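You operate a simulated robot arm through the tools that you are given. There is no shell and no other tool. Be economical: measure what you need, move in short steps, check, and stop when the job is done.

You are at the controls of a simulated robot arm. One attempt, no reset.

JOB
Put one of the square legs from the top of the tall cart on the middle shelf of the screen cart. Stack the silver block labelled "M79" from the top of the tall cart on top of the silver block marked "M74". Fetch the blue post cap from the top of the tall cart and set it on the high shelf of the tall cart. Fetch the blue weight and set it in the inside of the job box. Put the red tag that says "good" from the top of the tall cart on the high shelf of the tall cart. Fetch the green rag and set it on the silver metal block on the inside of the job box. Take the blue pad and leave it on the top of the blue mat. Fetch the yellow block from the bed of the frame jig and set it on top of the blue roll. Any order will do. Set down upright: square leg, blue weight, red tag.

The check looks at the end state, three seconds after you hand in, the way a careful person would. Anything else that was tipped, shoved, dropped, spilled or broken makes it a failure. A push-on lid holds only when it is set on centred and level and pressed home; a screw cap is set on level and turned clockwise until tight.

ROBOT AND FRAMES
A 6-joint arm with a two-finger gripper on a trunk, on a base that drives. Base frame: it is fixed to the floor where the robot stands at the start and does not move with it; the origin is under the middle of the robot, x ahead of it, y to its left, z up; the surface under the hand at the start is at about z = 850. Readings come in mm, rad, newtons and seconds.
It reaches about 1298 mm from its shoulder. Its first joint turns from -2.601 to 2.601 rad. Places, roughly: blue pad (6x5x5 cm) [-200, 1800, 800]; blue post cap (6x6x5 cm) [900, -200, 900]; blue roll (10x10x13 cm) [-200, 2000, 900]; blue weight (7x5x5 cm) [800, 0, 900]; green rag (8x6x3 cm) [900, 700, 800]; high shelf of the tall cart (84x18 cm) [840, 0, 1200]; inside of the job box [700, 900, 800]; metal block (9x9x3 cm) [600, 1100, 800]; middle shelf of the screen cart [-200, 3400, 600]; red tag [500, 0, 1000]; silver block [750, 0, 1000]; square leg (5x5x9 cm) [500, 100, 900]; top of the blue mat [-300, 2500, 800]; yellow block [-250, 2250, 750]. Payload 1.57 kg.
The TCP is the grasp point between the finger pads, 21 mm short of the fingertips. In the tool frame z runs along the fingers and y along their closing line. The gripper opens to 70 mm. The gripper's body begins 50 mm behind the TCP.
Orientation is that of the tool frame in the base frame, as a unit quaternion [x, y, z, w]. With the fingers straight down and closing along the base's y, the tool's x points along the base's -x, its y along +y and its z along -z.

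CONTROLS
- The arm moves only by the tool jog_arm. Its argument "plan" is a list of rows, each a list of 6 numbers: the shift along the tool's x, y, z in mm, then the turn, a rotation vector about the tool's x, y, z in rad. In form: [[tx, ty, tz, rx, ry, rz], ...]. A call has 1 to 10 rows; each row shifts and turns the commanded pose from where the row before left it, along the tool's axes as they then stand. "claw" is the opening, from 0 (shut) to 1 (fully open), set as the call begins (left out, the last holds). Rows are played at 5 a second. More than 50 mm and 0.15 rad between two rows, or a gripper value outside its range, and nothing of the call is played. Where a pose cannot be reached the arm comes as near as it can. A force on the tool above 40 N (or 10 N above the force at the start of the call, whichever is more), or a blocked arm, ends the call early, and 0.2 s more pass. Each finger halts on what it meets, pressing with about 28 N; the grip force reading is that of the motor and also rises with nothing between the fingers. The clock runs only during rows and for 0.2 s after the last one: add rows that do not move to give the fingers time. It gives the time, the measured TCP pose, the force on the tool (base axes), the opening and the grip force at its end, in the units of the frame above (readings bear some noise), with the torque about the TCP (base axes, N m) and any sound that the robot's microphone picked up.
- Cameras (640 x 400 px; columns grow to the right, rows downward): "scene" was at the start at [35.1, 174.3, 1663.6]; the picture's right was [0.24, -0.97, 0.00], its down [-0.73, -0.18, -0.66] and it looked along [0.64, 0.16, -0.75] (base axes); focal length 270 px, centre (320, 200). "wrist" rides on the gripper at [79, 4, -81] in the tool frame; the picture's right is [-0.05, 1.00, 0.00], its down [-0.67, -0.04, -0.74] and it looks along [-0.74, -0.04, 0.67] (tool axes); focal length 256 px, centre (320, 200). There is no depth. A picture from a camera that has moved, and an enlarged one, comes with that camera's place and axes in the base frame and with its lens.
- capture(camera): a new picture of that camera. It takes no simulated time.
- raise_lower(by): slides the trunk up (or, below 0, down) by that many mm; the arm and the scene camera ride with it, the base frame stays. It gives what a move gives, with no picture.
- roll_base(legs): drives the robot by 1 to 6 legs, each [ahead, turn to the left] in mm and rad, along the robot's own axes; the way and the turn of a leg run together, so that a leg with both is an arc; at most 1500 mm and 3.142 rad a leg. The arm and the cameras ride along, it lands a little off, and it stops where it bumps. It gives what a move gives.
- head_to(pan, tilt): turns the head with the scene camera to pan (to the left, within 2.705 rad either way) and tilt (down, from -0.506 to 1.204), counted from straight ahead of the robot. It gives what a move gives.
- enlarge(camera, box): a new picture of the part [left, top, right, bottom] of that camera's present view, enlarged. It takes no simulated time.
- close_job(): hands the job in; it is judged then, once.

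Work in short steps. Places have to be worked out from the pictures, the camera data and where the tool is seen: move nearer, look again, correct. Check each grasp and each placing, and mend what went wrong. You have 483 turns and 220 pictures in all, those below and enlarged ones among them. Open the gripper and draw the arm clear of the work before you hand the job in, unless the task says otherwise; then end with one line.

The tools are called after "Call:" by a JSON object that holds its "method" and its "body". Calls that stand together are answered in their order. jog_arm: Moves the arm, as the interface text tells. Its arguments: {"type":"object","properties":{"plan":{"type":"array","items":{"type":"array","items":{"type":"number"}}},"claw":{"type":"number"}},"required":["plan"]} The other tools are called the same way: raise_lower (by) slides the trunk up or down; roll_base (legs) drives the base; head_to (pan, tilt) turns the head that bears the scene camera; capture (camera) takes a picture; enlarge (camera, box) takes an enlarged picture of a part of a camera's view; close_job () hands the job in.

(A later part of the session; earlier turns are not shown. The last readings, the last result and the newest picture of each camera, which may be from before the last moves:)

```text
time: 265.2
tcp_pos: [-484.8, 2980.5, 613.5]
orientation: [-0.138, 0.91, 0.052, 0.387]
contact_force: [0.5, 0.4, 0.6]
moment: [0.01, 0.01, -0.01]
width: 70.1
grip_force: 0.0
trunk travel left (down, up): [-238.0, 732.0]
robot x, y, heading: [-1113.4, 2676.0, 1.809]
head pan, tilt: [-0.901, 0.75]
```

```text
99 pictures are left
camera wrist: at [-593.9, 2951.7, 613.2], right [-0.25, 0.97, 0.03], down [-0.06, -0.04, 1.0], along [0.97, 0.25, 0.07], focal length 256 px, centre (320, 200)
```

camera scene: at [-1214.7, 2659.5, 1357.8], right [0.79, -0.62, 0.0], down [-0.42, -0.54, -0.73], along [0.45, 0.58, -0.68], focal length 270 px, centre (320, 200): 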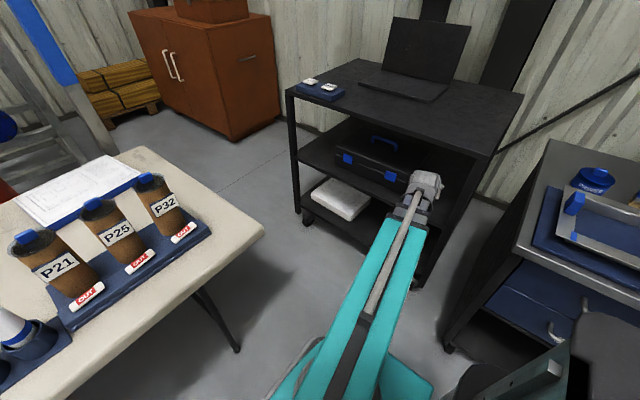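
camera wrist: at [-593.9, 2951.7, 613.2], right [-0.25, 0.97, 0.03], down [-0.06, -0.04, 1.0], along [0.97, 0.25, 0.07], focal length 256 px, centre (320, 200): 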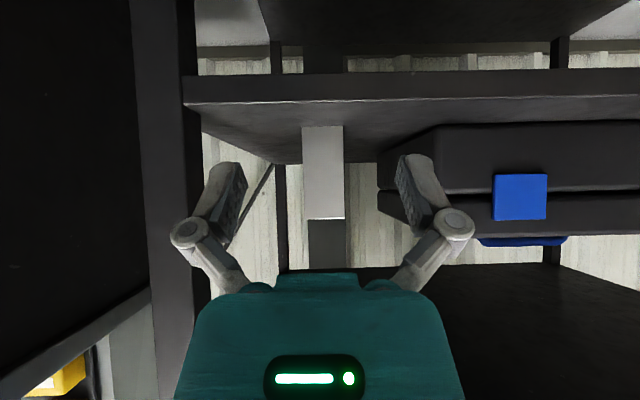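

The leg is upright on the middle shelf. Raise and look at the bench.

Call:
{"method": "raise_lower", "body": {"by": 560}}

Call:
{"method": "head_to", "body": {"pan": -1.9, "tilt": 0.75}}

Call:
{"method": "capture", "body": {"camera": "scene"}}

```text
refused: 560 is not a number from -400 to 400
```

```text
time: 266.5
tcp_pos: [-483.4, 2981.3, 614.7]
orientation: [-0.137, 0.91, 0.052, 0.387]
contact_force: [-0.9, 0.6, 0.6]
moment: [-0.01, 0.0, -0.01]
width: 69.8
grip_force: 0.1
trunk travel left (down, up): [-238.0, 732.0]
robot x, y, heading: [-1114.4, 2676.5, 1.808]
head pan, tilt: [-1.901, 0.75]
```

```text
98 pictures are left
camera scene: at [-1183.3, 2586.6, 1228.8], right [-0.09, -1.0, 0.0], down [-0.68, 0.06, -0.73], along [0.73, -0.07, -0.68], focal length 270 px, centre (320, 200)
```

scene: 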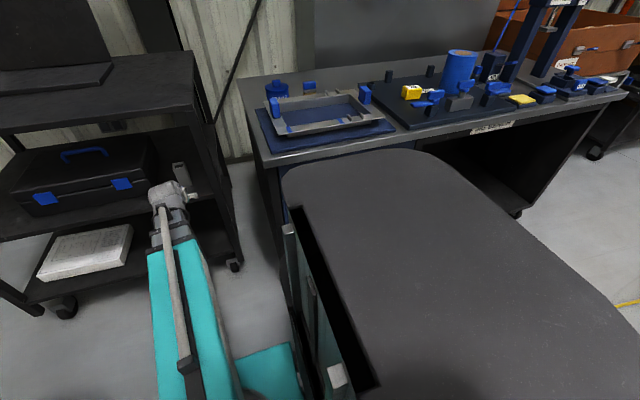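

Call:
{"method": "raise_lower", "body": {"by": 400}}

Call:
{"method": "raise_lower", "body": {"by": 180}}

Call:
{"method": "enlarge", "body": {"camera": "scene", "box": [230, 60, 630, 310]}}

```text
time: 270.3
tcp_pos: [-483.1, 2980.5, 1014.5]
orientation: [-0.138, 0.91, 0.052, 0.387]
contact_force: [0.4, -0.7, 0.5]
moment: [-0.01, 0.03, 0.0]
width: 70.0
grip_force: 0.0
trunk travel left (down, up): [-638.0, 332.0]
robot x, y, heading: [-1109.8, 2673.1, 1.806]
head pan, tilt: [-1.901, 0.75]
```

```text
time: 272.3
tcp_pos: [-484.9, 2981.4, 1193.9]
orientation: [-0.137, 0.911, 0.051, 0.386]
contact_force: [-0.3, 0.4, -0.3]
moment: [0.05, -0.02, -0.01]
width: 70.1
grip_force: 0.1
trunk travel left (down, up): [-818.0, 152.0]
robot x, y, heading: [-1108.8, 2674.0, 1.811]
head pan, tilt: [-1.901, 0.75]
```

```text
1.60 times, centred on (430, 185) of scene
camera zoom: at [-1183.2, 2586.5, 1808.7], right [-0.09, -1.0, 0.0], down [-0.68, 0.06, -0.73], along [0.73, -0.07, -0.68], focal length 432 px, centre (144, 224)
```

zoom: 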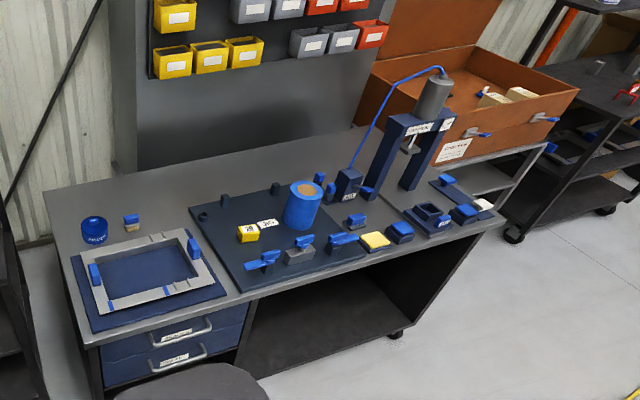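

Call:
{"method": "enlarge", "body": {"camera": "scene", "box": [340, 150, 480, 240]}}

Call:
{"method": "enlarge", "body": {"camera": "scene", "box": [440, 140, 560, 220]}}

Call:
{"method": "enlarge", "body": {"camera": "scene", "box": [260, 170, 400, 270]}}

```text
4.44 times, centred on (410, 195) of scene
camera zoom: at [-1183.2, 2586.5, 1808.7], right [-0.09, -1.0, 0.0], down [-0.68, 0.06, -0.73], along [0.73, -0.07, -0.68], focal length 1200 px, centre (-80, 222)
```

zoom: 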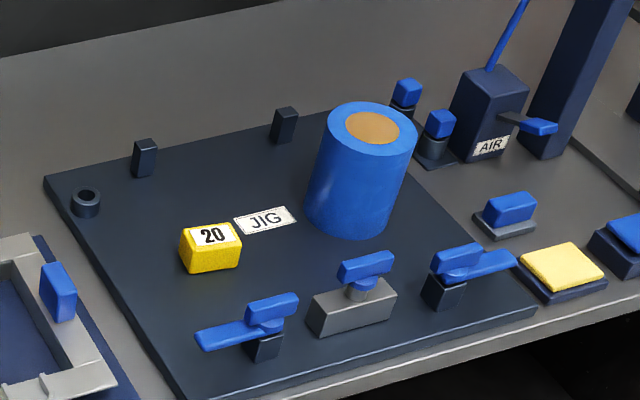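

```text
5.00 times, centred on (500, 180) of scene
camera zoom: at [-1183.2, 2586.5, 1808.7], right [-0.09, -1.0, 0.0], down [-0.68, 0.06, -0.73], along [0.73, -0.07, -0.68], focal length 1350 px, centre (-580, 300)
```

zoom: 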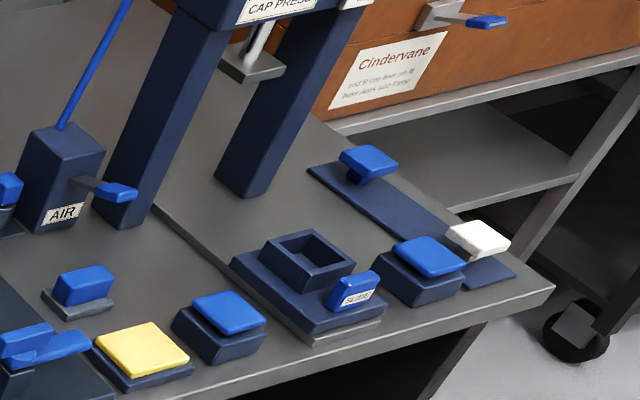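

```text
4.00 times, centred on (330, 220) of scene
camera zoom: at [-1183.2, 2586.5, 1808.7], right [-0.09, -1.0, 0.0], down [-0.68, 0.06, -0.73], along [0.73, -0.07, -0.68], focal length 1080 px, centre (280, 120)
```

zoom: 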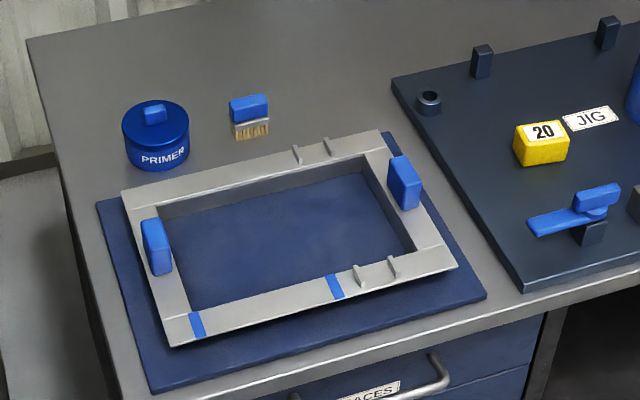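

The bench layout is clear: yellow "20" on the JIG plate, the blue roll (tan core), the blue pad (blue block on a grey base) at about (-140,1753), and the blue mat under the grey frame at about (-290,2500). I'll reposition the base to about (-850,2050), facing the bench.

Call:
{"method": "roll_base", "body": {"legs": [[0, 0.155], [-676, 0], [0, -1.45]]}}

Call:
{"method": "head_to", "body": {"pan": -0.3, "tilt": 0.7}}

Call:
{"method": "capture", "body": {"camera": "scene"}}

```text
time: 282.9
tcp_pos: [-375.3, 1541.9, 1194.1]
orientation: [0.429, 0.814, -0.188, 0.342]
contact_force: [0.7, 0.4, 0.7]
moment: [-0.02, -0.01, -0.01]
width: 70.1
grip_force: 0.0
trunk travel left (down, up): [-818.0, 152.0]
robot x, y, heading: [-837.2, 2025.3, 0.547]
head pan, tilt: [-1.901, 0.75]
```

```text
time: 284.5
tcp_pos: [-376.2, 1541.9, 1194.1]
orientation: [0.429, 0.815, -0.187, 0.341]
contact_force: [0.3, -0.1, 0.7]
moment: [-0.01, 0.0, -0.02]
width: 70.0
grip_force: 0.1
trunk travel left (down, up): [-818.0, 152.0]
robot x, y, heading: [-838.3, 2028.5, 0.547]
head pan, tilt: [-0.3, 0.7]
```

```text
93 pictures are left
camera scene: at [-882.4, 2170.2, 1813.0], right [0.24, -0.97, 0.0], down [-0.63, -0.16, -0.76], along [0.74, 0.18, -0.64], focal length 270 px, centre (320, 200)
```

scene: 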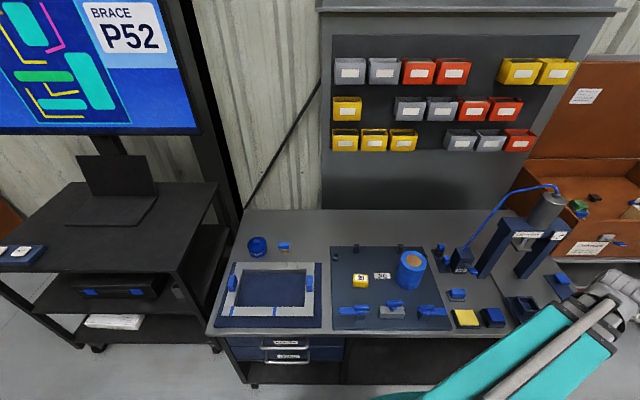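

Call:
{"method": "enlarge", "body": {"camera": "scene", "box": [320, 225, 520, 350]}}

Call:
{"method": "enlarge", "body": {"camera": "scene", "box": [200, 220, 360, 340]}}

```text
3.20 times, centred on (420, 288) of scene
camera zoom: at [-882.4, 2170.2, 1813.0], right [0.24, -0.97, 0.0], down [-0.63, -0.16, -0.76], along [0.74, 0.18, -0.64], focal length 864 px, centre (0, -80)
```

zoom: 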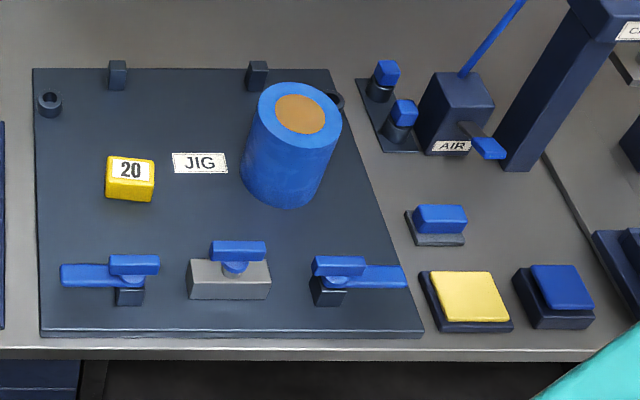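

```text
3.33 times, centred on (280, 280) of scene
camera zoom: at [-882.4, 2170.2, 1813.0], right [0.24, -0.97, 0.0], down [-0.63, -0.16, -0.76], along [0.74, 0.18, -0.64], focal length 900 px, centre (453, -67)
```

zoom: 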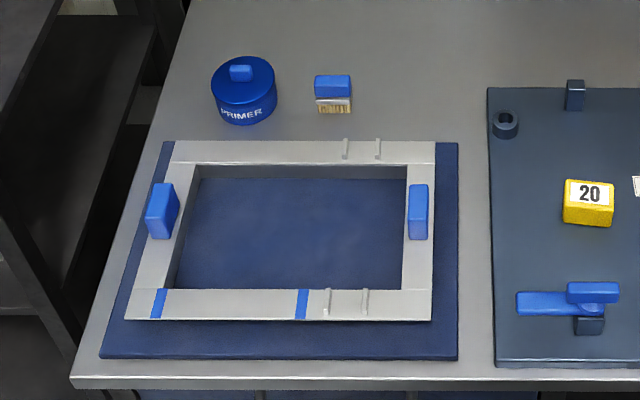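

Call:
{"method": "jog_arm", "body": {"plan": [[0, 0, 0, 0, 0.14, 0], [0, 0, 0, 0, 0.14, 0], [0, 0, 0, 0, 0.14, 0], [0, 0, 0, 0, 0.14, 0], [0, 0, 0, 0, 0.14, 0], [0, 0, 0, 0, 0.099, 0], [0, 0, 0, 0, 0, -0.145], [0, 0, 0, 0, 0, -0.145], [0, 0, 0, 0, 0, -0.145], [0, 0, 0, 0, 0, -0.145]]}}

Call:
{"method": "jog_arm", "body": {"plan": [[0, 0, 0, 0, 0, -0.145], [0, 0, 0, 0, 0, -0.145], [0, 0, 0, 0, 0, -0.145], [0, 0, 0, 0, 0, -0.145], [0, 0, 0, 0, 0, 0]]}}

```text
time: 286.7
tcp_pos: [-375.6, 1543.2, 1137.2]
orientation: [0.195, 0.981, -0.006, -0.004]
contact_force: [0.3, 0.7, -0.4]
moment: [0.01, 0.02, 0.0]
width: 70.1
grip_force: 0.1
out of reach, approached as far as the arm can: row 1, 2, 3, 4, 5
trunk travel left (down, up): [-818.0, 152.0]
robot x, y, heading: [-836.2, 2025.0, 0.546]
head pan, tilt: [-0.3, 0.7]
```

```text
time: 287.9
tcp_pos: [-375.2, 1541.9, 1137.6]
orientation: [-0.093, 0.996, -0.004, -0.005]
contact_force: [0.1, -0.2, -0.2]
moment: [-0.03, -0.02, 0.01]
width: 70.2
grip_force: 0.1
trunk travel left (down, up): [-818.0, 152.0]
robot x, y, heading: [-837.6, 2027.3, 0.544]
head pan, tilt: [-0.3, 0.7]
```

Call:
{"method": "jog_arm", "body": {"plan": [[-21.2, 42, 0, 0, 0, 0], [-21.2, 42, 0, 0, 0, 0], [-21.2, 42, 0, 0, 0, 0], [-21.2, 42, 0, 0, 0, 0], [-21.2, 42, 0, 0, 0, 0], [-21.2, 42, 0, 0, 0, 0], [-21.2, 42, 0, 0, 0, 0], [-21.2, 42, 0, 0, 0, 0], [-21.2, 42, 0, 0, 0, 0], [-21.2, 42, 0, 0, 0, 0]]}}

Call:
{"method": "jog_arm", "body": {"plan": [[-21.2, 42, 0, 0, 0, 0], [-21.2, 42, 0, 0, 0, 0], [-21.2, 42, 0, 0, 0, 0], [0, 0, 0, 0, 0, 0]]}}

Call:
{"method": "capture", "body": {"camera": "wrist"}}

```text
time: 290.1
tcp_pos: [-243.0, 1994.7, 1138.9]
orientation: [-0.092, 0.996, -0.004, -0.005]
contact_force: [-0.4, 0.7, -0.1]
moment: [-0.01, -0.01, 0.0]
width: 69.9
grip_force: 0.1
out of reach, approached as far as the arm can: row 7
trunk travel left (down, up): [-818.0, 152.0]
robot x, y, heading: [-841.3, 2027.1, 0.54]
head pan, tilt: [-0.3, 0.7]
```

```text
time: 291.1
tcp_pos: [-204.6, 2131.1, 1135.3]
orientation: [-0.092, 0.996, -0.005, -0.005]
contact_force: [0.3, -0.6, 0.5]
moment: [-0.02, -0.01, 0.0]
width: 69.9
grip_force: 0.1
trunk travel left (down, up): [-818.0, 152.0]
robot x, y, heading: [-838.6, 2026.1, 0.547]
head pan, tilt: [-0.3, 0.7]
```

```text
90 pictures are left
camera wrist: at [-281.8, 2120.8, 1219.1], right [-0.13, 0.99, -0.01], down [0.67, 0.09, 0.74], along [0.73, 0.09, -0.67], focal length 256 px, centre (320, 200)
```

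wrist: 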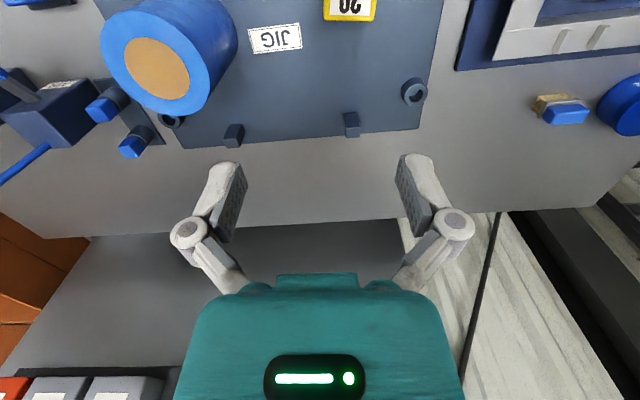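

Positions agree with a jig bed at z≈820 and a roll top at ≈950. Center over the yellow block and lower for a close look.

Call:
{"method": "jog_arm", "body": {"plan": [[8, 33, 0, 0, 0, 0], [0, 0, 0, 0, 0, 0]]}}

Call:
{"method": "raise_lower", "body": {"by": -160}}

Call:
{"method": "capture", "body": {"camera": "wrist"}}

```text
time: 291.7
tcp_pos: [-217.5, 2162.6, 1136.3]
orientation: [-0.092, 0.996, -0.004, -0.005]
contact_force: [-0.6, 0.8, 0.2]
moment: [-0.01, 0.0, -0.04]
width: 70.0
grip_force: 0.0
trunk travel left (down, up): [-818.0, 152.0]
robot x, y, heading: [-837.7, 2025.7, 0.541]
head pan, tilt: [-0.3, 0.7]
```

```text
time: 293.6
tcp_pos: [-219.2, 2161.3, 978.0]
orientation: [-0.092, 0.996, -0.004, -0.004]
contact_force: [-0.6, 0.5, 0.1]
moment: [-0.01, 0.0, 0.0]
width: 70.0
grip_force: 0.0
trunk travel left (down, up): [-658.0, 312.0]
robot x, y, heading: [-836.0, 2025.0, 0.547]
head pan, tilt: [-0.3, 0.7]
```

```text
89 pictures are left
camera wrist: at [-296.1, 2151.6, 1059.1], right [-0.13, 0.99, -0.01], down [0.67, 0.09, 0.74], along [0.73, 0.09, -0.67], focal length 256 px, centre (320, 200)
```

wrist: 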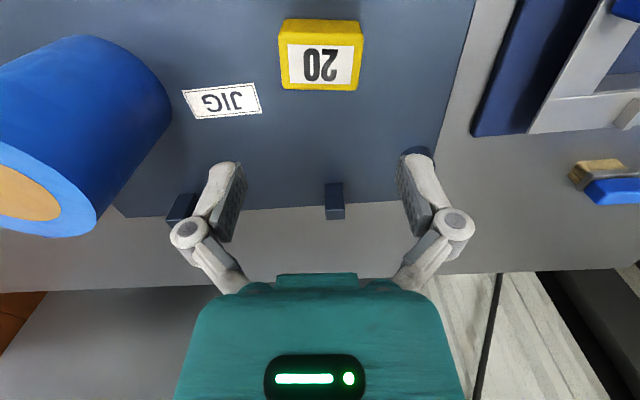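

Call:
{"method": "raise_lower", "body": {"by": -40}}

Call:
{"method": "enlarge", "body": {"camera": "wrist", "box": [240, 0, 400, 120]}}

```text
time: 294.4
tcp_pos: [-218.2, 2161.5, 937.2]
orientation: [-0.093, 0.996, -0.004, -0.004]
contact_force: [-0.2, 0.2, 0.9]
moment: [-0.01, 0.0, 0.01]
width: 69.8
grip_force: 0.0
trunk travel left (down, up): [-618.0, 352.0]
robot x, y, heading: [-837.1, 2020.9, 0.546]
head pan, tilt: [-0.3, 0.7]
```

```text
3.33 times, centred on (320, 60) of wrist
camera zoom: at [-296.1, 2151.6, 1019.0], right [-0.13, 0.99, -0.01], down [0.67, 0.09, 0.74], along [0.73, 0.09, -0.67], focal length 853 px, centre (320, 667)
```

zoom: 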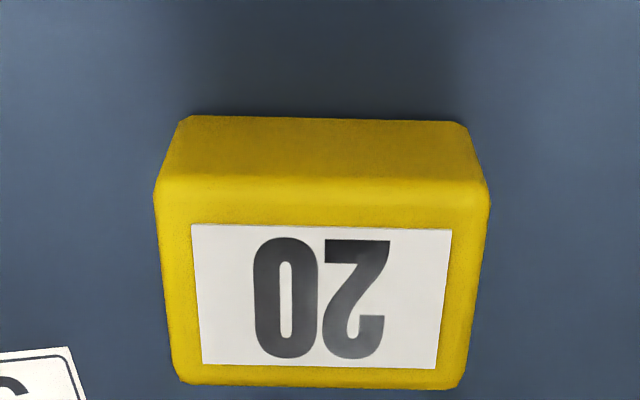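

The yellow block is 60×39×38, top z≈854, bed ≈816, rotated −0.06 relative to the tool. Align and descend.

Call:
{"method": "jog_arm", "body": {"plan": [[4.5, 0.5, 0, 0, 0, 0.06], [0, 0, 0, 0, 0, 0]]}}

Call:
{"method": "raise_lower", "body": {"by": -50}}

Call:
{"method": "capture", "body": {"camera": "wrist"}}

```text
time: 295.0
tcp_pos: [-222.0, 2160.8, 937.0]
orientation: [-0.062, 0.998, -0.005, -0.005]
contact_force: [-0.4, 0.2, -0.2]
moment: [0.01, -0.01, 0.0]
width: 70.0
grip_force: 0.0
trunk travel left (down, up): [-618.0, 352.0]
robot x, y, heading: [-841.1, 2025.1, 0.544]
head pan, tilt: [-0.3, 0.7]
```

```text
time: 295.9
tcp_pos: [-222.7, 2161.5, 887.0]
orientation: [-0.063, 0.998, -0.005, -0.006]
contact_force: [0.1, -0.1, -0.9]
moment: [0.02, -0.02, 0.03]
width: 69.9
grip_force: 0.1
trunk travel left (down, up): [-568.0, 402.0]
robot x, y, heading: [-840.6, 2028.7, 0.545]
head pan, tilt: [-0.3, 0.7]
```

```text
87 pictures are left
camera wrist: at [-301.2, 2156.0, 969.0], right [-0.07, 1.0, -0.01], down [0.67, 0.05, 0.74], along [0.74, 0.05, -0.67], focal length 256 px, centre (320, 200)
```

wrist: 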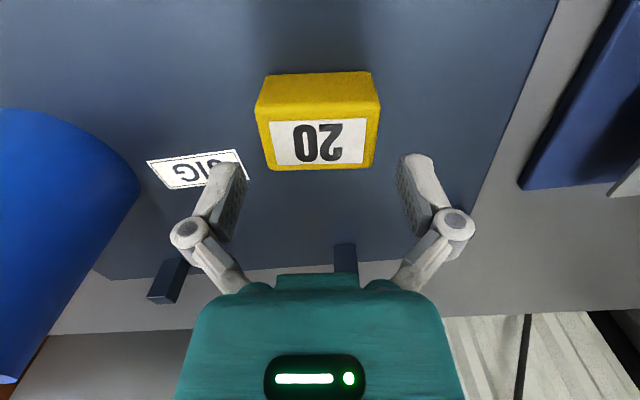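

Call:
{"method": "raise_lower", "body": {"by": -45}}

Call:
{"method": "jog_arm", "body": {"plan": [[0, 0, 0, 0, 0, 0], [0, 0, 0, 0, 0, 0], [0, 0, 0, 0, 0, 0], [0, 0, 0, 0, 0, 0]], "claw": 0}}

Call:
{"method": "raise_lower", "body": {"by": 40}}

Call:
{"method": "capture", "body": {"camera": "wrist"}}

```text
time: 296.8
tcp_pos: [-222.8, 2161.1, 842.5]
orientation: [-0.062, 0.998, -0.005, -0.005]
contact_force: [0.5, 0.1, 0.1]
moment: [0.02, 0.0, 0.06]
width: 69.8
grip_force: 0.1
trunk travel left (down, up): [-523.0, 447.0]
robot x, y, heading: [-833.9, 2021.4, 0.545]
head pan, tilt: [-0.3, 0.7]
```

```text
time: 297.8
tcp_pos: [-222.8, 2160.8, 843.4]
orientation: [-0.062, 0.998, -0.004, -0.004]
contact_force: [1.7, -2.4, 7.6]
moment: [-0.3, 0.01, 0.04]
width: 59.7
grip_force: 27.7
trunk travel left (down, up): [-523.0, 447.0]
robot x, y, heading: [-835.7, 2029.9, 0.545]
head pan, tilt: [-0.3, 0.7]
```

```text
time: 298.6
tcp_pos: [-222.0, 2160.5, 881.8]
orientation: [-0.062, 0.998, -0.005, -0.004]
contact_force: [-0.5, 0.5, -1.4]
moment: [0.02, -0.02, 0.04]
width: 59.3
grip_force: 27.7
trunk travel left (down, up): [-563.0, 407.0]
robot x, y, heading: [-837.0, 2024.7, 0.541]
head pan, tilt: [-0.3, 0.7]
```

```text
86 pictures are left
camera wrist: at [-301.0, 2156.1, 964.0], right [-0.07, 1.0, -0.01], down [0.67, 0.05, 0.74], along [0.74, 0.05, -0.67], focal length 256 px, centre (320, 200)
```

wrist: 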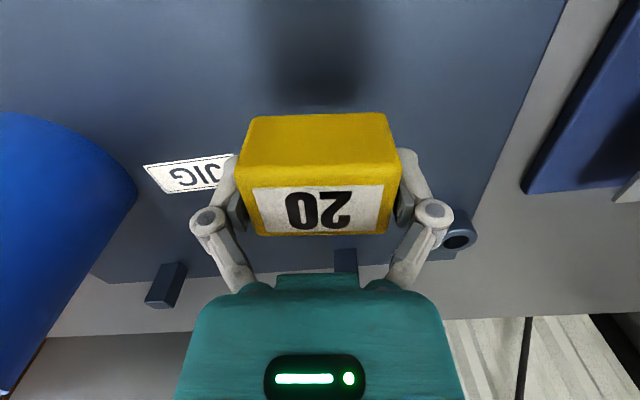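

Held. Raise and move beside the roll to measure its top.

Call:
{"method": "raise_lower", "body": {"by": 170}}

Call:
{"method": "jog_arm", "body": {"plan": [[2, -48.4, 0, 0, 0, 0], [2, -48.4, 0, 0, 0, 0], [2, -48.4, 0, 0, 0, 0], [2, -48.4, 0, 0, 0, 0], [0, 0, 0, 0, 0, 0]]}}

Call:
{"method": "capture", "body": {"camera": "wrist"}}

```text
time: 300.6
tcp_pos: [-222.4, 2162.0, 1052.0]
orientation: [-0.063, 0.998, -0.005, -0.005]
contact_force: [0.1, 0.0, -0.9]
moment: [0.01, -0.01, 0.01]
width: 59.3
grip_force: 27.8
trunk travel left (down, up): [-733.0, 237.0]
robot x, y, heading: [-837.7, 2026.0, 0.547]
head pan, tilt: [-0.3, 0.7]
```

```text
time: 301.8
tcp_pos: [-208.1, 1969.0, 1051.5]
orientation: [-0.062, 0.998, -0.004, -0.004]
contact_force: [0.0, -0.5, -2.2]
moment: [0.0, 0.0, -0.03]
width: 59.3
grip_force: 27.9
out of reach, approached as far as the arm can: row 2
trunk travel left (down, up): [-733.0, 237.0]
robot x, y, heading: [-837.4, 2023.8, 0.542]
head pan, tilt: [-0.3, 0.7]
```

```text
85 pictures are left
camera wrist: at [-285.8, 1962.5, 1133.9], right [-0.07, 1.0, -0.01], down [0.67, 0.06, 0.74], along [0.74, 0.05, -0.67], focal length 256 px, centre (320, 200)
```

wrist: 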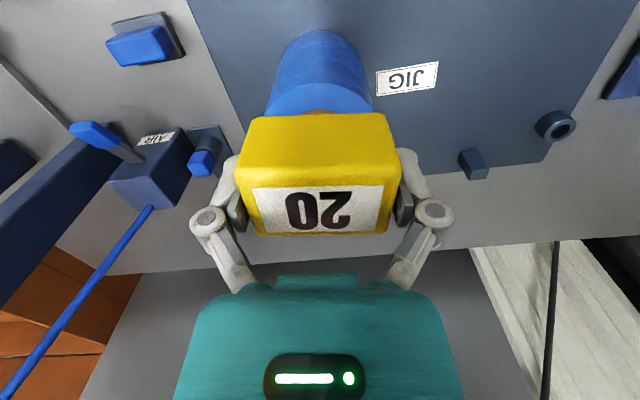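

Roll centre is 50 mm ahead, top z≈949. Move over it and lower.

Call:
{"method": "jog_arm", "body": {"plan": [[-25, 0.2, 0, 0, 0, 0], [-24.5, 0.2, 0, 0, 0, 0], [0, 0, 0, 0, 0, 0]]}}

Call:
{"method": "raise_lower", "body": {"by": -60}}

Call:
{"method": "capture", "body": {"camera": "wrist"}}

Call:
{"method": "enlarge", "body": {"camera": "scene", "box": [320, 200, 520, 340]}}

```text
time: 302.6
tcp_pos: [-157.3, 1975.4, 1052.5]
orientation: [-0.062, 0.998, -0.005, -0.004]
contact_force: [0.0, 0.4, -1.3]
moment: [-0.01, -0.02, -0.02]
width: 59.4
grip_force: 27.9
trunk travel left (down, up): [-733.0, 237.0]
robot x, y, heading: [-843.2, 2020.6, 0.544]
head pan, tilt: [-0.3, 0.7]
```

```text
time: 303.6
tcp_pos: [-158.3, 1975.6, 991.9]
orientation: [-0.063, 0.998, -0.004, -0.005]
contact_force: [-0.5, -0.9, -1.4]
moment: [0.03, 0.0, -0.01]
width: 59.2
grip_force: 27.5
trunk travel left (down, up): [-673.0, 297.0]
robot x, y, heading: [-838.9, 2025.2, 0.546]
head pan, tilt: [-0.3, 0.7]
```

```text
84 pictures are left
camera wrist: at [-236.3, 1969.2, 1074.0], right [-0.07, 1.0, -0.01], down [0.67, 0.05, 0.74], along [0.74, 0.05, -0.67], focal length 256 px, centre (320, 200)
```

wrist: 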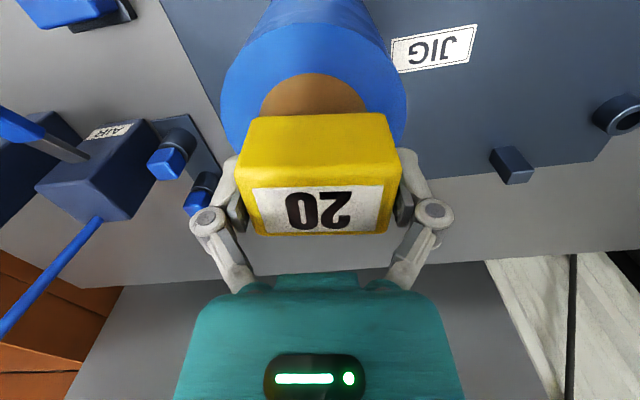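

```text
2.86 times, centred on (420, 270) of scene
camera zoom: at [-882.2, 2170.4, 1668.0], right [0.24, -0.97, 0.0], down [-0.62, -0.16, -0.76], along [0.74, 0.19, -0.64], focal length 772 px, centre (34, 0)
```

zoom: 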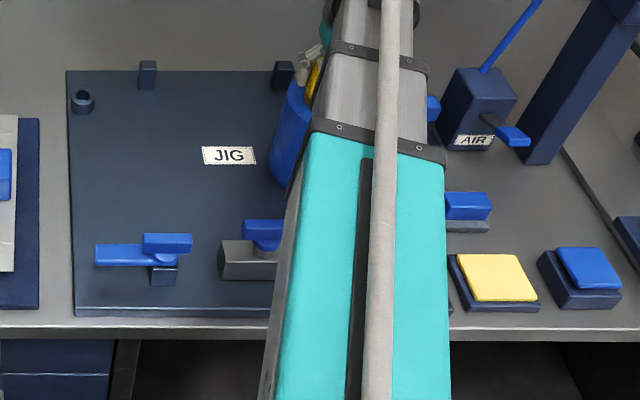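

Centred over the roll. Lower to contact.

Call:
{"method": "raise_lower", "body": {"by": -11}}

Call:
{"method": "raise_lower", "body": {"by": -3}}

Call:
{"method": "raise_lower", "body": {"by": -3}}

```text
time: 304.1
tcp_pos: [-158.0, 1975.4, 981.9]
orientation: [-0.062, 0.998, -0.005, -0.005]
contact_force: [1.1, -0.2, -1.4]
moment: [0.0, 0.0, 0.0]
width: 59.5
grip_force: 27.9
trunk travel left (down, up): [-662.0, 308.0]
robot x, y, heading: [-838.1, 2026.2, 0.547]
head pan, tilt: [-0.3, 0.7]
```

```text
time: 304.7
tcp_pos: [-158.6, 1974.0, 977.9]
orientation: [-0.062, 0.998, -0.004, -0.005]
contact_force: [0.2, 0.9, -1.0]
moment: [0.02, -0.01, 0.04]
width: 59.4
grip_force: 27.8
trunk travel left (down, up): [-659.0, 311.0]
robot x, y, heading: [-835.2, 2026.9, 0.541]
head pan, tilt: [-0.3, 0.7]
```

```text
time: 305.2
tcp_pos: [-157.5, 1974.4, 975.8]
orientation: [-0.062, 0.998, -0.005, -0.005]
contact_force: [-0.6, -0.9, -1.1]
moment: [-0.01, -0.03, -0.03]
width: 59.4
grip_force: 28.2
trunk travel left (down, up): [-656.0, 314.0]
robot x, y, heading: [-837.9, 2026.5, 0.545]
head pan, tilt: [-0.3, 0.7]
```

Call:
{"method": "raise_lower", "body": {"by": -3}}

Call:
{"method": "raise_lower", "body": {"by": -3}}

Call:
{"method": "capture", "body": {"camera": "wrist"}}

```text
time: 305.7
tcp_pos: [-158.4, 1973.9, 972.8]
orientation: [-0.063, 0.998, -0.005, -0.005]
contact_force: [2.5, 1.1, 7.6]
moment: [-0.05, 0.03, -0.03]
width: 59.4
grip_force: 27.7
trunk travel left (down, up): [-653.0, 317.0]
robot x, y, heading: [-839.8, 2025.5, 0.541]
head pan, tilt: [-0.3, 0.7]
```

```text
time: 306.2
tcp_pos: [-158.7, 1974.6, 969.6]
orientation: [-0.064, 0.998, -0.005, -0.004]
contact_force: [6.6, -1.4, 27.6]
moment: [-0.08, -0.04, -0.05]
width: 59.9
grip_force: 28.0
trunk travel left (down, up): [-650.0, 320.0]
robot x, y, heading: [-839.3, 2023.2, 0.543]
head pan, tilt: [-0.3, 0.7]
```

```text
82 pictures are left
camera wrist: at [-237.3, 1969.1, 1052.0], right [-0.07, 1.0, -0.01], down [0.67, 0.06, 0.74], along [0.74, 0.05, -0.67], focal length 256 px, centre (320, 200)
```

wrist: 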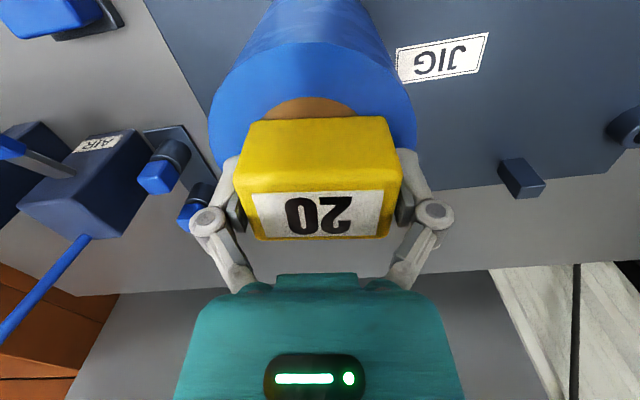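

Call:
{"method": "raise_lower", "body": {"by": 2.5}}

Call:
{"method": "jog_arm", "body": {"plan": [[0, 0, 0, 0, 0, 0], [0, 0, 0, 0, 0, 0], [0, 0, 0, 0, 0, 0], [0, 0, 0, 0, 0, 0]], "claw": 1}}

Call:
{"method": "raise_lower", "body": {"by": 100}}

Call:
{"method": "capture", "body": {"camera": "wrist"}}

```text
time: 306.7
tcp_pos: [-158.9, 1974.0, 971.0]
orientation: [-0.062, 0.998, -0.004, -0.005]
contact_force: [1.2, -0.6, -0.9]
moment: [-0.01, -0.01, -0.02]
width: 59.5
grip_force: 27.6
trunk travel left (down, up): [-653.0, 317.0]
robot x, y, heading: [-836.9, 2025.4, 0.541]
head pan, tilt: [-0.3, 0.7]
```

```text
time: 307.7
tcp_pos: [-157.2, 1975.2, 972.0]
orientation: [-0.063, 0.998, -0.004, -0.005]
contact_force: [-0.1, 0.4, 0.6]
moment: [-0.03, 0.04, 0.03]
width: 69.8
grip_force: 0.0
trunk travel left (down, up): [-653.0, 317.0]
robot x, y, heading: [-840.0, 2026.8, 0.545]
head pan, tilt: [-0.3, 0.7]
```

```text
time: 309.1
tcp_pos: [-157.3, 1974.9, 1072.4]
orientation: [-0.063, 0.998, -0.005, -0.005]
contact_force: [-0.6, 0.0, 0.3]
moment: [0.02, -0.03, 0.01]
width: 70.0
grip_force: 0.1
trunk travel left (down, up): [-753.0, 217.0]
robot x, y, heading: [-837.1, 2027.2, 0.547]
head pan, tilt: [-0.3, 0.7]
```

```text
81 pictures are left
camera wrist: at [-236.2, 1969.2, 1153.5], right [-0.07, 1.0, -0.01], down [0.67, 0.05, 0.74], along [0.74, 0.05, -0.67], focal length 256 px, centre (320, 200)
```

wrist: 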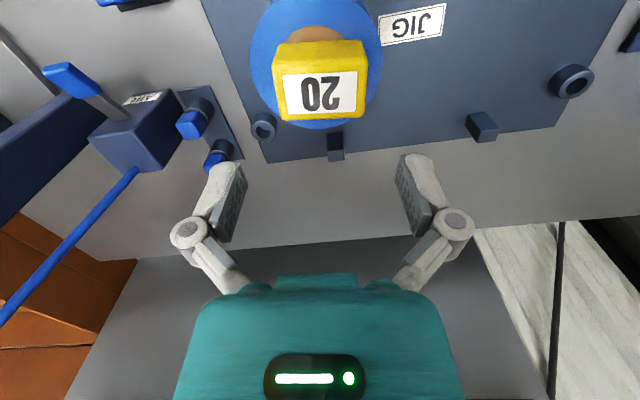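

Yellow block sits on the roll. On to the blue pad near (-195,1780).

Call:
{"method": "jog_arm", "body": {"plan": [[13.6, -38.6, 0, 0, 0, 0], [13.6, -38.6, 0, 0, 0, 0], [13.6, -38.6, 0, 0, 0, 0], [13.6, -38.6, 0, 0, 0, 0], [13.6, -38.6, 0, 0, 0, 0], [0, 0, 0, 0, 0, 0]]}}

Call:
{"method": "raise_lower", "body": {"by": -90}}

Call:
{"method": "capture", "body": {"camera": "wrist"}}

```text
time: 310.5
tcp_pos: [-201.3, 1775.8, 1072.0]
orientation: [-0.062, 0.998, -0.004, -0.005]
contact_force: [0.1, -0.8, 0.8]
moment: [0.04, 0.01, -0.04]
width: 70.1
grip_force: 0.2
trunk travel left (down, up): [-753.0, 217.0]
robot x, y, heading: [-838.4, 2024.0, 0.549]
head pan, tilt: [-0.3, 0.7]
```

```text
time: 311.7
tcp_pos: [-202.1, 1776.7, 981.0]
orientation: [-0.063, 0.998, -0.005, -0.005]
contact_force: [-0.3, -0.1, -0.1]
moment: [-0.01, -0.05, 0.05]
width: 69.8
grip_force: 0.1
trunk travel left (down, up): [-663.0, 307.0]
robot x, y, heading: [-842.1, 2026.9, 0.551]
head pan, tilt: [-0.3, 0.7]
```

```text
80 pictures are left
camera wrist: at [-280.4, 1770.4, 1063.6], right [-0.07, 1.0, -0.01], down [0.67, 0.05, 0.74], along [0.74, 0.05, -0.67], focal length 256 px, centre (320, 200)
```

wrist: 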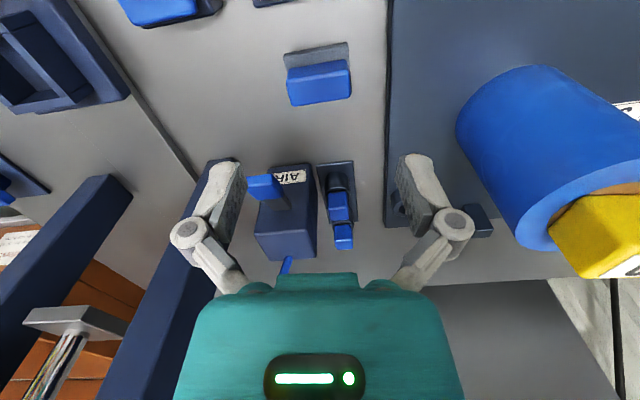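

Call:
{"method": "enlarge", "body": {"camera": "wrist", "box": [260, 20, 380, 120]}}

Call:
{"method": "raise_lower", "body": {"by": -50}}

Call:
{"method": "enlarge", "body": {"camera": "wrist", "box": [250, 0, 390, 110]}}

```text
4.00 times, centred on (320, 70) of wrist
camera zoom: at [-280.4, 1770.4, 1063.6], right [-0.07, 1.0, -0.01], down [0.67, 0.05, 0.74], along [0.74, 0.05, -0.67], focal length 1024 px, centre (320, 720)
```

zoom: 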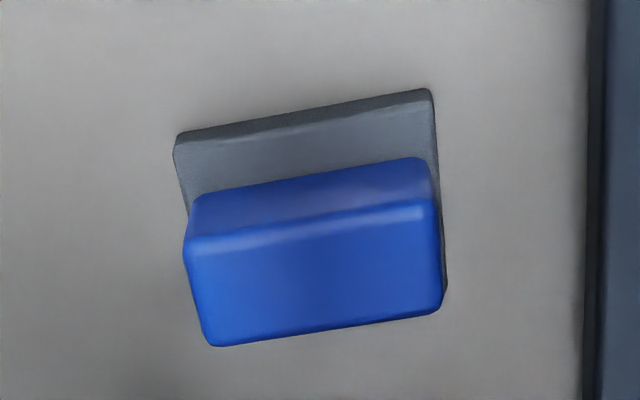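

```text
time: 312.6
tcp_pos: [-201.3, 1775.1, 932.4]
orientation: [-0.063, 0.998, -0.005, -0.005]
contact_force: [0.1, -0.8, 0.7]
moment: [0.01, 0.02, -0.01]
width: 69.9
grip_force: 0.0
trunk travel left (down, up): [-613.0, 357.0]
robot x, y, heading: [-836.1, 2023.9, 0.543]
head pan, tilt: [-0.3, 0.7]
```

```text
3.64 times, centred on (320, 55) of wrist
camera zoom: at [-280.4, 1770.4, 1013.5], right [-0.07, 1.0, -0.01], down [0.67, 0.05, 0.74], along [0.74, 0.05, -0.67], focal length 931 px, centre (320, 727)
```

zoom: 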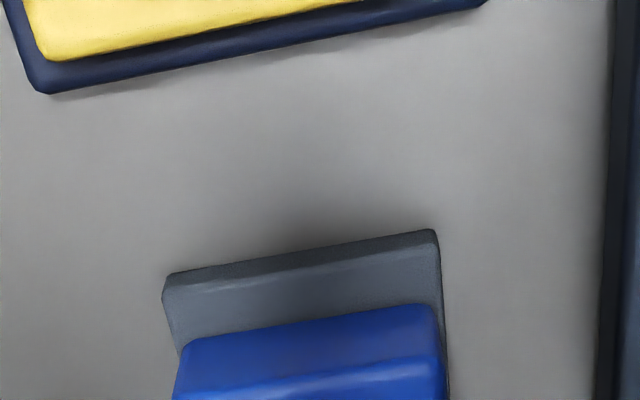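

The pad: grey base ~61 mm wide with a blue handle 53×24 mm, top z≈835, rotated +0.105; its centre is at tool offset (-24,-1.5). Align and go down to grip the blue handle.

Call:
{"method": "jog_arm", "body": {"plan": [[-24, -1.5, 0, 0, 0, -0.105], [0, 0, 0, 0, 0, 0]]}}

Call:
{"method": "raise_lower", "body": {"by": -45}}

Call:
{"method": "capture", "body": {"camera": "wrist"}}

```text
time: 313.2
tcp_pos: [-177.0, 1777.0, 931.6]
orientation: [-0.116, 0.993, -0.004, -0.004]
contact_force: [-0.5, -0.5, 0.7]
moment: [-0.01, 0.0, 0.0]
width: 70.2
grip_force: 0.1
trunk travel left (down, up): [-613.0, 357.0]
robot x, y, heading: [-838.9, 2025.7, 0.54]
head pan, tilt: [-0.3, 0.7]
```

```text
time: 314.1
tcp_pos: [-178.3, 1776.1, 887.3]
orientation: [-0.115, 0.993, -0.004, -0.005]
contact_force: [0.2, 0.5, 0.5]
moment: [-0.01, -0.01, -0.03]
width: 69.9
grip_force: 0.0
trunk travel left (down, up): [-568.0, 402.0]
robot x, y, heading: [-837.5, 2026.3, 0.544]
head pan, tilt: [-0.3, 0.7]
```

```text
77 pictures are left
camera wrist: at [-255.3, 1763.4, 968.6], right [-0.18, 0.98, -0.01], down [0.66, 0.12, 0.74], along [0.73, 0.13, -0.67], focal length 256 px, centre (320, 200)
```

wrist: 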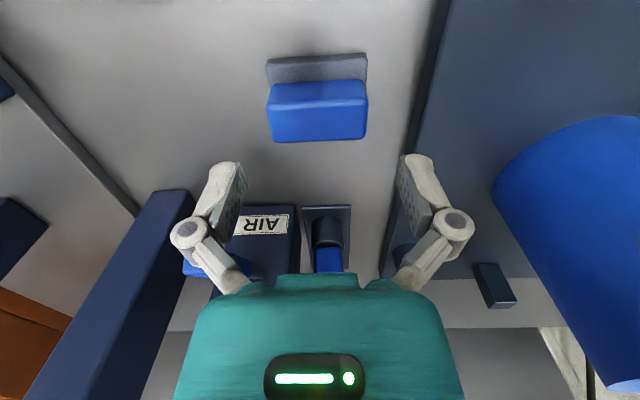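

Call:
{"method": "raise_lower", "body": {"by": -52}}

Call:
{"method": "capture", "body": {"camera": "wrist"}}

```text
time: 315.1
tcp_pos: [-177.9, 1777.1, 833.8]
orientation: [-0.115, 0.993, -0.004, -0.005]
contact_force: [0.1, 0.0, 0.4]
moment: [-0.03, -0.01, 0.0]
width: 70.1
grip_force: 0.0
trunk travel left (down, up): [-516.0, 454.0]
robot x, y, heading: [-839.6, 2024.3, 0.546]
head pan, tilt: [-0.3, 0.7]
```

```text
76 pictures are left
camera wrist: at [-255.3, 1763.4, 916.6], right [-0.18, 0.98, -0.01], down [0.66, 0.12, 0.74], along [0.73, 0.13, -0.67], focal length 256 px, centre (320, 200)
```

wrist: 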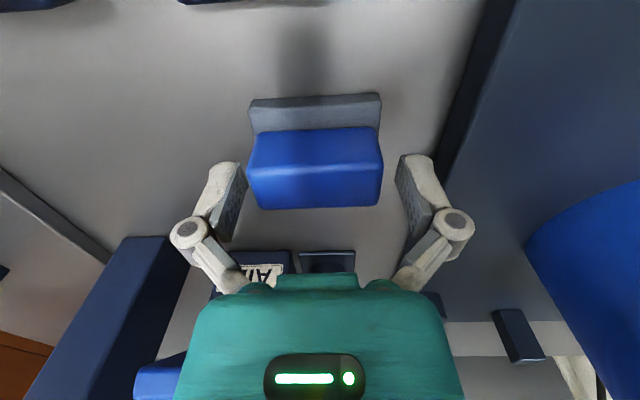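

Call:
{"method": "jog_arm", "body": {"plan": [[0, -0.8, 0, 0, 0, 0], [0, 0, 0, 0, 0, 0], [0, 0, 0, 0, 0, 0], [0, 0, 0, 0, 0, 0], [0, 0, 0, 0, 0, 0]], "claw": 0}}

Call:
{"method": "raise_lower", "body": {"by": 30}}

Call:
{"method": "capture", "body": {"camera": "wrist"}}

```text
time: 316.2
tcp_pos: [-178.7, 1776.1, 834.7]
orientation: [-0.115, 0.993, -0.004, -0.005]
contact_force: [1.3, 0.9, 6.4]
moment: [0.04, -0.03, 0.01]
width: 54.9
grip_force: 27.8
trunk travel left (down, up): [-516.0, 454.0]
robot x, y, heading: [-837.9, 2026.6, 0.541]
head pan, tilt: [-0.3, 0.7]
```

```text
time: 317.0
tcp_pos: [-177.0, 1776.4, 864.1]
orientation: [-0.116, 0.993, -0.004, -0.005]
contact_force: [0.3, -0.1, -0.4]
moment: [-0.02, -0.03, 0.01]
width: 55.0
grip_force: 27.5
trunk travel left (down, up): [-546.0, 424.0]
robot x, y, heading: [-838.8, 2024.1, 0.538]
head pan, tilt: [-0.3, 0.7]
```

```text
75 pictures are left
camera wrist: at [-255.0, 1762.4, 946.6], right [-0.18, 0.98, -0.01], down [0.66, 0.12, 0.74], along [0.73, 0.13, -0.67], focal length 256 px, centre (320, 200)
```

wrist: 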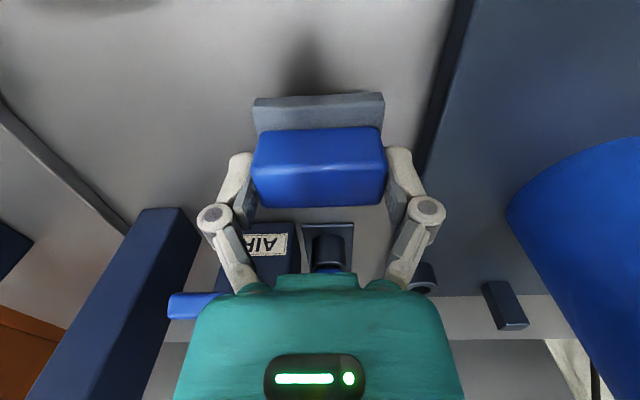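

Pad held. Raise and carry it to the mat.

Call:
{"method": "raise_lower", "body": {"by": 220}}

Call:
{"method": "jog_arm", "body": {"plan": [[0, 49.6, 0, 0, 0, 0], [0, 49.6, 0, 0, 0, 0], [0, 49.6, 0, 0, 0, 0], [0, 49.6, 0, 0, 0, 0], [0, 49.6, 0, 0, 0, 0], [0, 49.6, 0, 0, 0, 0], [0, 49.6, 0, 0, 0, 0], [0, 49.6, 0, 0, 0, 0], [0, 49.6, 0, 0, 0, 0], [0, 49.6, 0, 0, 0, 0]]}}

Call:
{"method": "jog_arm", "body": {"plan": [[0, 49.6, 0, 0, 0, 0], [0, 49.6, 0, 0, 0, 0], [0, 49.6, 0, 0, 0, 0], [0, 49.6, 0, 0, 0, 0], [0, 49.6, 0, 0, 0, 0], [0, 0, 0, 0, 0, 0]]}}

Call:
{"method": "capture", "body": {"camera": "wrist"}}

Call:
{"method": "enlarge", "body": {"camera": "scene", "box": [200, 180, 520, 380]}}

```text
time: 319.3
tcp_pos: [-177.7, 1776.5, 1085.4]
orientation: [-0.115, 0.993, -0.006, -0.005]
contact_force: [-0.4, 0.3, -0.3]
moment: [0.03, -0.01, 0.05]
width: 55.0
grip_force: 28.3
trunk travel left (down, up): [-766.0, 204.0]
robot x, y, heading: [-836.9, 2027.1, 0.549]
head pan, tilt: [-0.3, 0.7]
```

```text
time: 321.5
tcp_pos: [-292.7, 2256.5, 1083.8]
orientation: [-0.114, 0.993, -0.004, -0.005]
contact_force: [-0.8, 0.4, -1.6]
moment: [0.03, -0.05, 0.01]
width: 55.2
grip_force: 28.4
out of reach, approached as far as the arm can: row 3
trunk travel left (down, up): [-766.0, 204.0]
robot x, y, heading: [-837.9, 2024.2, 0.546]
head pan, tilt: [-0.3, 0.7]
```

```text
time: 322.9
tcp_pos: [-346.7, 2501.2, 1084.8]
orientation: [-0.115, 0.993, -0.005, -0.005]
contact_force: [0.3, 0.1, 0.1]
moment: [0.0, -0.01, 0.01]
width: 54.6
grip_force: 28.3
out of reach, approached as far as the arm can: row 3
trunk travel left (down, up): [-766.0, 204.0]
robot x, y, heading: [-837.0, 2024.0, 0.544]
head pan, tilt: [-0.3, 0.7]
```

```text
74 pictures are left
camera wrist: at [-424.0, 2488.0, 1166.5], right [-0.18, 0.98, -0.01], down [0.66, 0.12, 0.74], along [0.73, 0.12, -0.67], focal length 256 px, centre (320, 200)
```

wrist: 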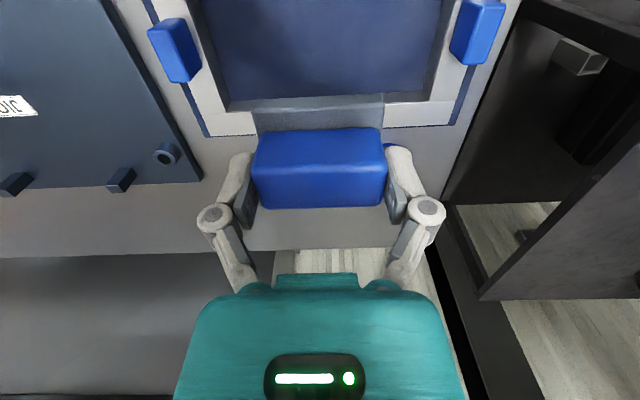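

```text
2.00 times, centred on (360, 280) of scene
camera zoom: at [-882.4, 2170.8, 1760.5], right [0.24, -0.97, 0.0], down [-0.62, -0.16, -0.76], along [0.74, 0.18, -0.64], focal length 540 px, centre (240, 40)
```

zoom: 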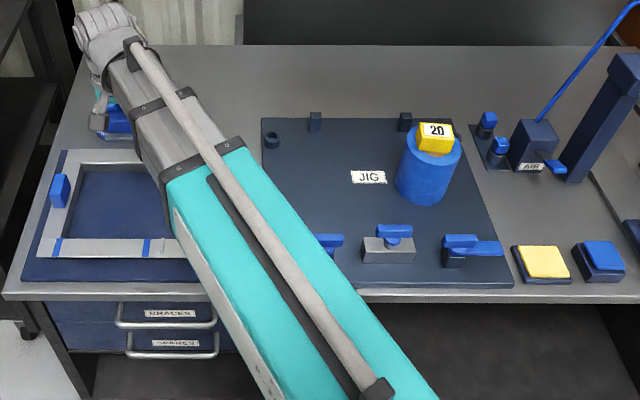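

Mat interior centre is about (-28,+12) in tool offsets. Move there and descend.

Call:
{"method": "jog_arm", "body": {"plan": [[-28, 12, 0, 0, 0, 0], [0, 0, 0, 0, 0, 0]]}}

Call:
{"method": "raise_lower", "body": {"by": -170}}

Call:
{"method": "capture", "body": {"camera": "wrist"}}

```text
time: 323.5
tcp_pos: [-322.8, 2516.8, 1085.2]
orientation: [-0.115, 0.993, -0.004, -0.004]
contact_force: [0.0, 0.1, -1.0]
moment: [0.0, 0.02, 0.0]
width: 55.0
grip_force: 28.2
trunk travel left (down, up): [-766.0, 204.0]
robot x, y, heading: [-839.1, 2024.7, 0.544]
head pan, tilt: [-0.3, 0.7]
```

```text
time: 325.4
tcp_pos: [-323.3, 2517.9, 913.3]
orientation: [-0.115, 0.993, -0.004, -0.005]
contact_force: [-0.2, 0.1, -1.5]
moment: [-0.02, 0.02, -0.02]
width: 54.9
grip_force: 27.7
trunk travel left (down, up): [-596.0, 374.0]
robot x, y, heading: [-836.9, 2027.6, 0.541]
head pan, tilt: [-0.3, 0.7]
```

```text
72 pictures are left
camera wrist: at [-399.5, 2504.3, 996.6], right [-0.18, 0.98, -0.01], down [0.66, 0.12, 0.74], along [0.73, 0.13, -0.67], focal length 256 px, centre (320, 200)
```

wrist: 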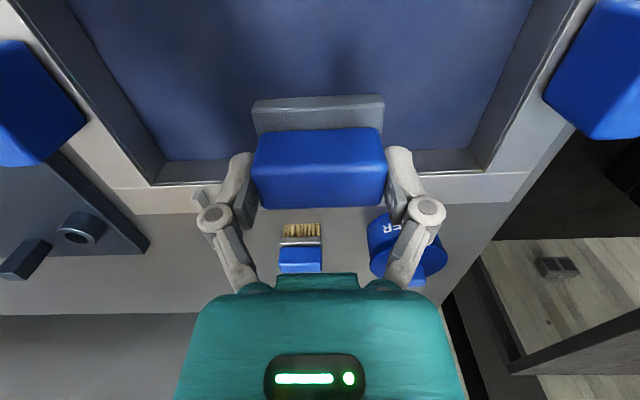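

Call:
{"method": "raise_lower", "body": {"by": -55}}

Call:
{"method": "raise_lower", "body": {"by": -6}}

Call:
{"method": "raise_lower", "body": {"by": -4}}

Call:
{"method": "raise_lower", "body": {"by": -4}}

```text
time: 326.4
tcp_pos: [-322.0, 2518.2, 860.0]
orientation: [-0.115, 0.993, -0.004, -0.005]
contact_force: [0.7, -0.2, -0.1]
moment: [0.01, 0.01, 0.02]
width: 54.9
grip_force: 28.1
trunk travel left (down, up): [-541.0, 429.0]
robot x, y, heading: [-841.1, 2023.9, 0.542]
head pan, tilt: [-0.3, 0.7]
```

```text
time: 327.0
tcp_pos: [-321.1, 2517.5, 852.7]
orientation: [-0.115, 0.993, -0.005, -0.005]
contact_force: [0.3, -0.4, -1.0]
moment: [0.0, -0.01, -0.02]
width: 54.8
grip_force: 28.4
trunk travel left (down, up): [-535.0, 435.0]
robot x, y, heading: [-835.8, 2020.2, 0.544]
head pan, tilt: [-0.3, 0.7]
```

```text
time: 327.5
tcp_pos: [-321.8, 2518.3, 849.4]
orientation: [-0.115, 0.993, -0.004, -0.005]
contact_force: [0.6, 0.6, -1.0]
moment: [0.0, -0.01, 0.02]
width: 54.9
grip_force: 28.4
trunk travel left (down, up): [-531.0, 439.0]
robot x, y, heading: [-839.7, 2024.6, 0.544]
head pan, tilt: [-0.3, 0.7]
```

```text
time: 328.0
tcp_pos: [-322.5, 2517.3, 846.8]
orientation: [-0.115, 0.993, -0.004, -0.004]
contact_force: [4.1, 3.7, 18.4]
moment: [0.1, -0.08, -0.02]
width: 55.4
grip_force: 27.7
trunk travel left (down, up): [-527.0, 443.0]
robot x, y, heading: [-840.4, 2026.9, 0.539]
head pan, tilt: [-0.3, 0.7]
```

Contact. Ease up 1 mm, release and rise.

Call:
{"method": "raise_lower", "body": {"by": 1}}

Call:
{"method": "jog_arm", "body": {"plan": [[0, 0, 0, 0, 0, 0], [0, 0, 0, 0, 0, 0], [0, 0, 0, 0, 0, 0], [0, 0, 0, 0, 0, 0]], "claw": 1}}

Call:
{"method": "raise_lower", "body": {"by": 250}}

Call:
{"method": "jog_arm", "body": {"plan": [[40, 0, 0, 0, 0, 0], [40, 0, 0, 0, 0, 0], [0, 0, 0, 0, 0, 0]]}}

Call:
{"method": "capture", "body": {"camera": "wrist"}}

```text
time: 328.5
tcp_pos: [-322.1, 2517.5, 847.7]
orientation: [-0.115, 0.993, -0.005, -0.004]
contact_force: [1.8, 1.8, 5.3]
moment: [0.14, -0.08, -0.01]
width: 55.4
grip_force: 27.7
trunk travel left (down, up): [-528.0, 442.0]
robot x, y, heading: [-840.1, 2026.0, 0.545]
head pan, tilt: [-0.3, 0.7]
```

```text
time: 329.5
tcp_pos: [-321.8, 2517.0, 847.2]
orientation: [-0.114, 0.993, -0.005, -0.005]
contact_force: [-0.1, -0.2, 0.1]
moment: [0.01, -0.01, -0.02]
width: 70.3
grip_force: 0.1
trunk travel left (down, up): [-528.0, 442.0]
robot x, y, heading: [-841.5, 2025.8, 0.545]
head pan, tilt: [-0.3, 0.7]
```

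```text
time: 332.1
tcp_pos: [-322.5, 2517.7, 1096.1]
orientation: [-0.116, 0.993, -0.005, -0.004]
contact_force: [-0.3, 0.0, 1.0]
moment: [0.02, -0.01, 0.02]
width: 70.0
grip_force: 0.1
trunk travel left (down, up): [-778.0, 192.0]
robot x, y, heading: [-838.5, 2026.4, 0.546]
head pan, tilt: [-0.3, 0.7]
```

```text
time: 332.9
tcp_pos: [-402.0, 2500.0, 1095.1]
orientation: [-0.115, 0.993, -0.003, -0.005]
contact_force: [0.6, -0.1, -0.2]
moment: [-0.01, 0.01, 0.0]
width: 69.9
grip_force: 0.1
trunk travel left (down, up): [-778.0, 192.0]
robot x, y, heading: [-842.3, 2027.3, 0.539]
head pan, tilt: [-0.3, 0.7]
```

```text
71 pictures are left
camera wrist: at [-478.7, 2486.6, 1178.5], right [-0.18, 0.98, -0.01], down [0.66, 0.12, 0.74], along [0.73, 0.12, -0.67], focal length 256 px, centre (320, 200)
```

wrist: 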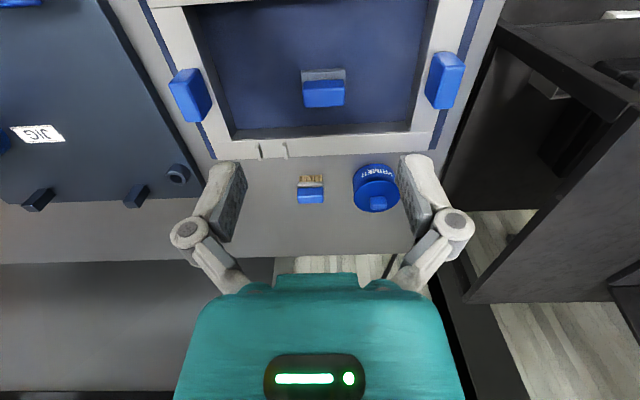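

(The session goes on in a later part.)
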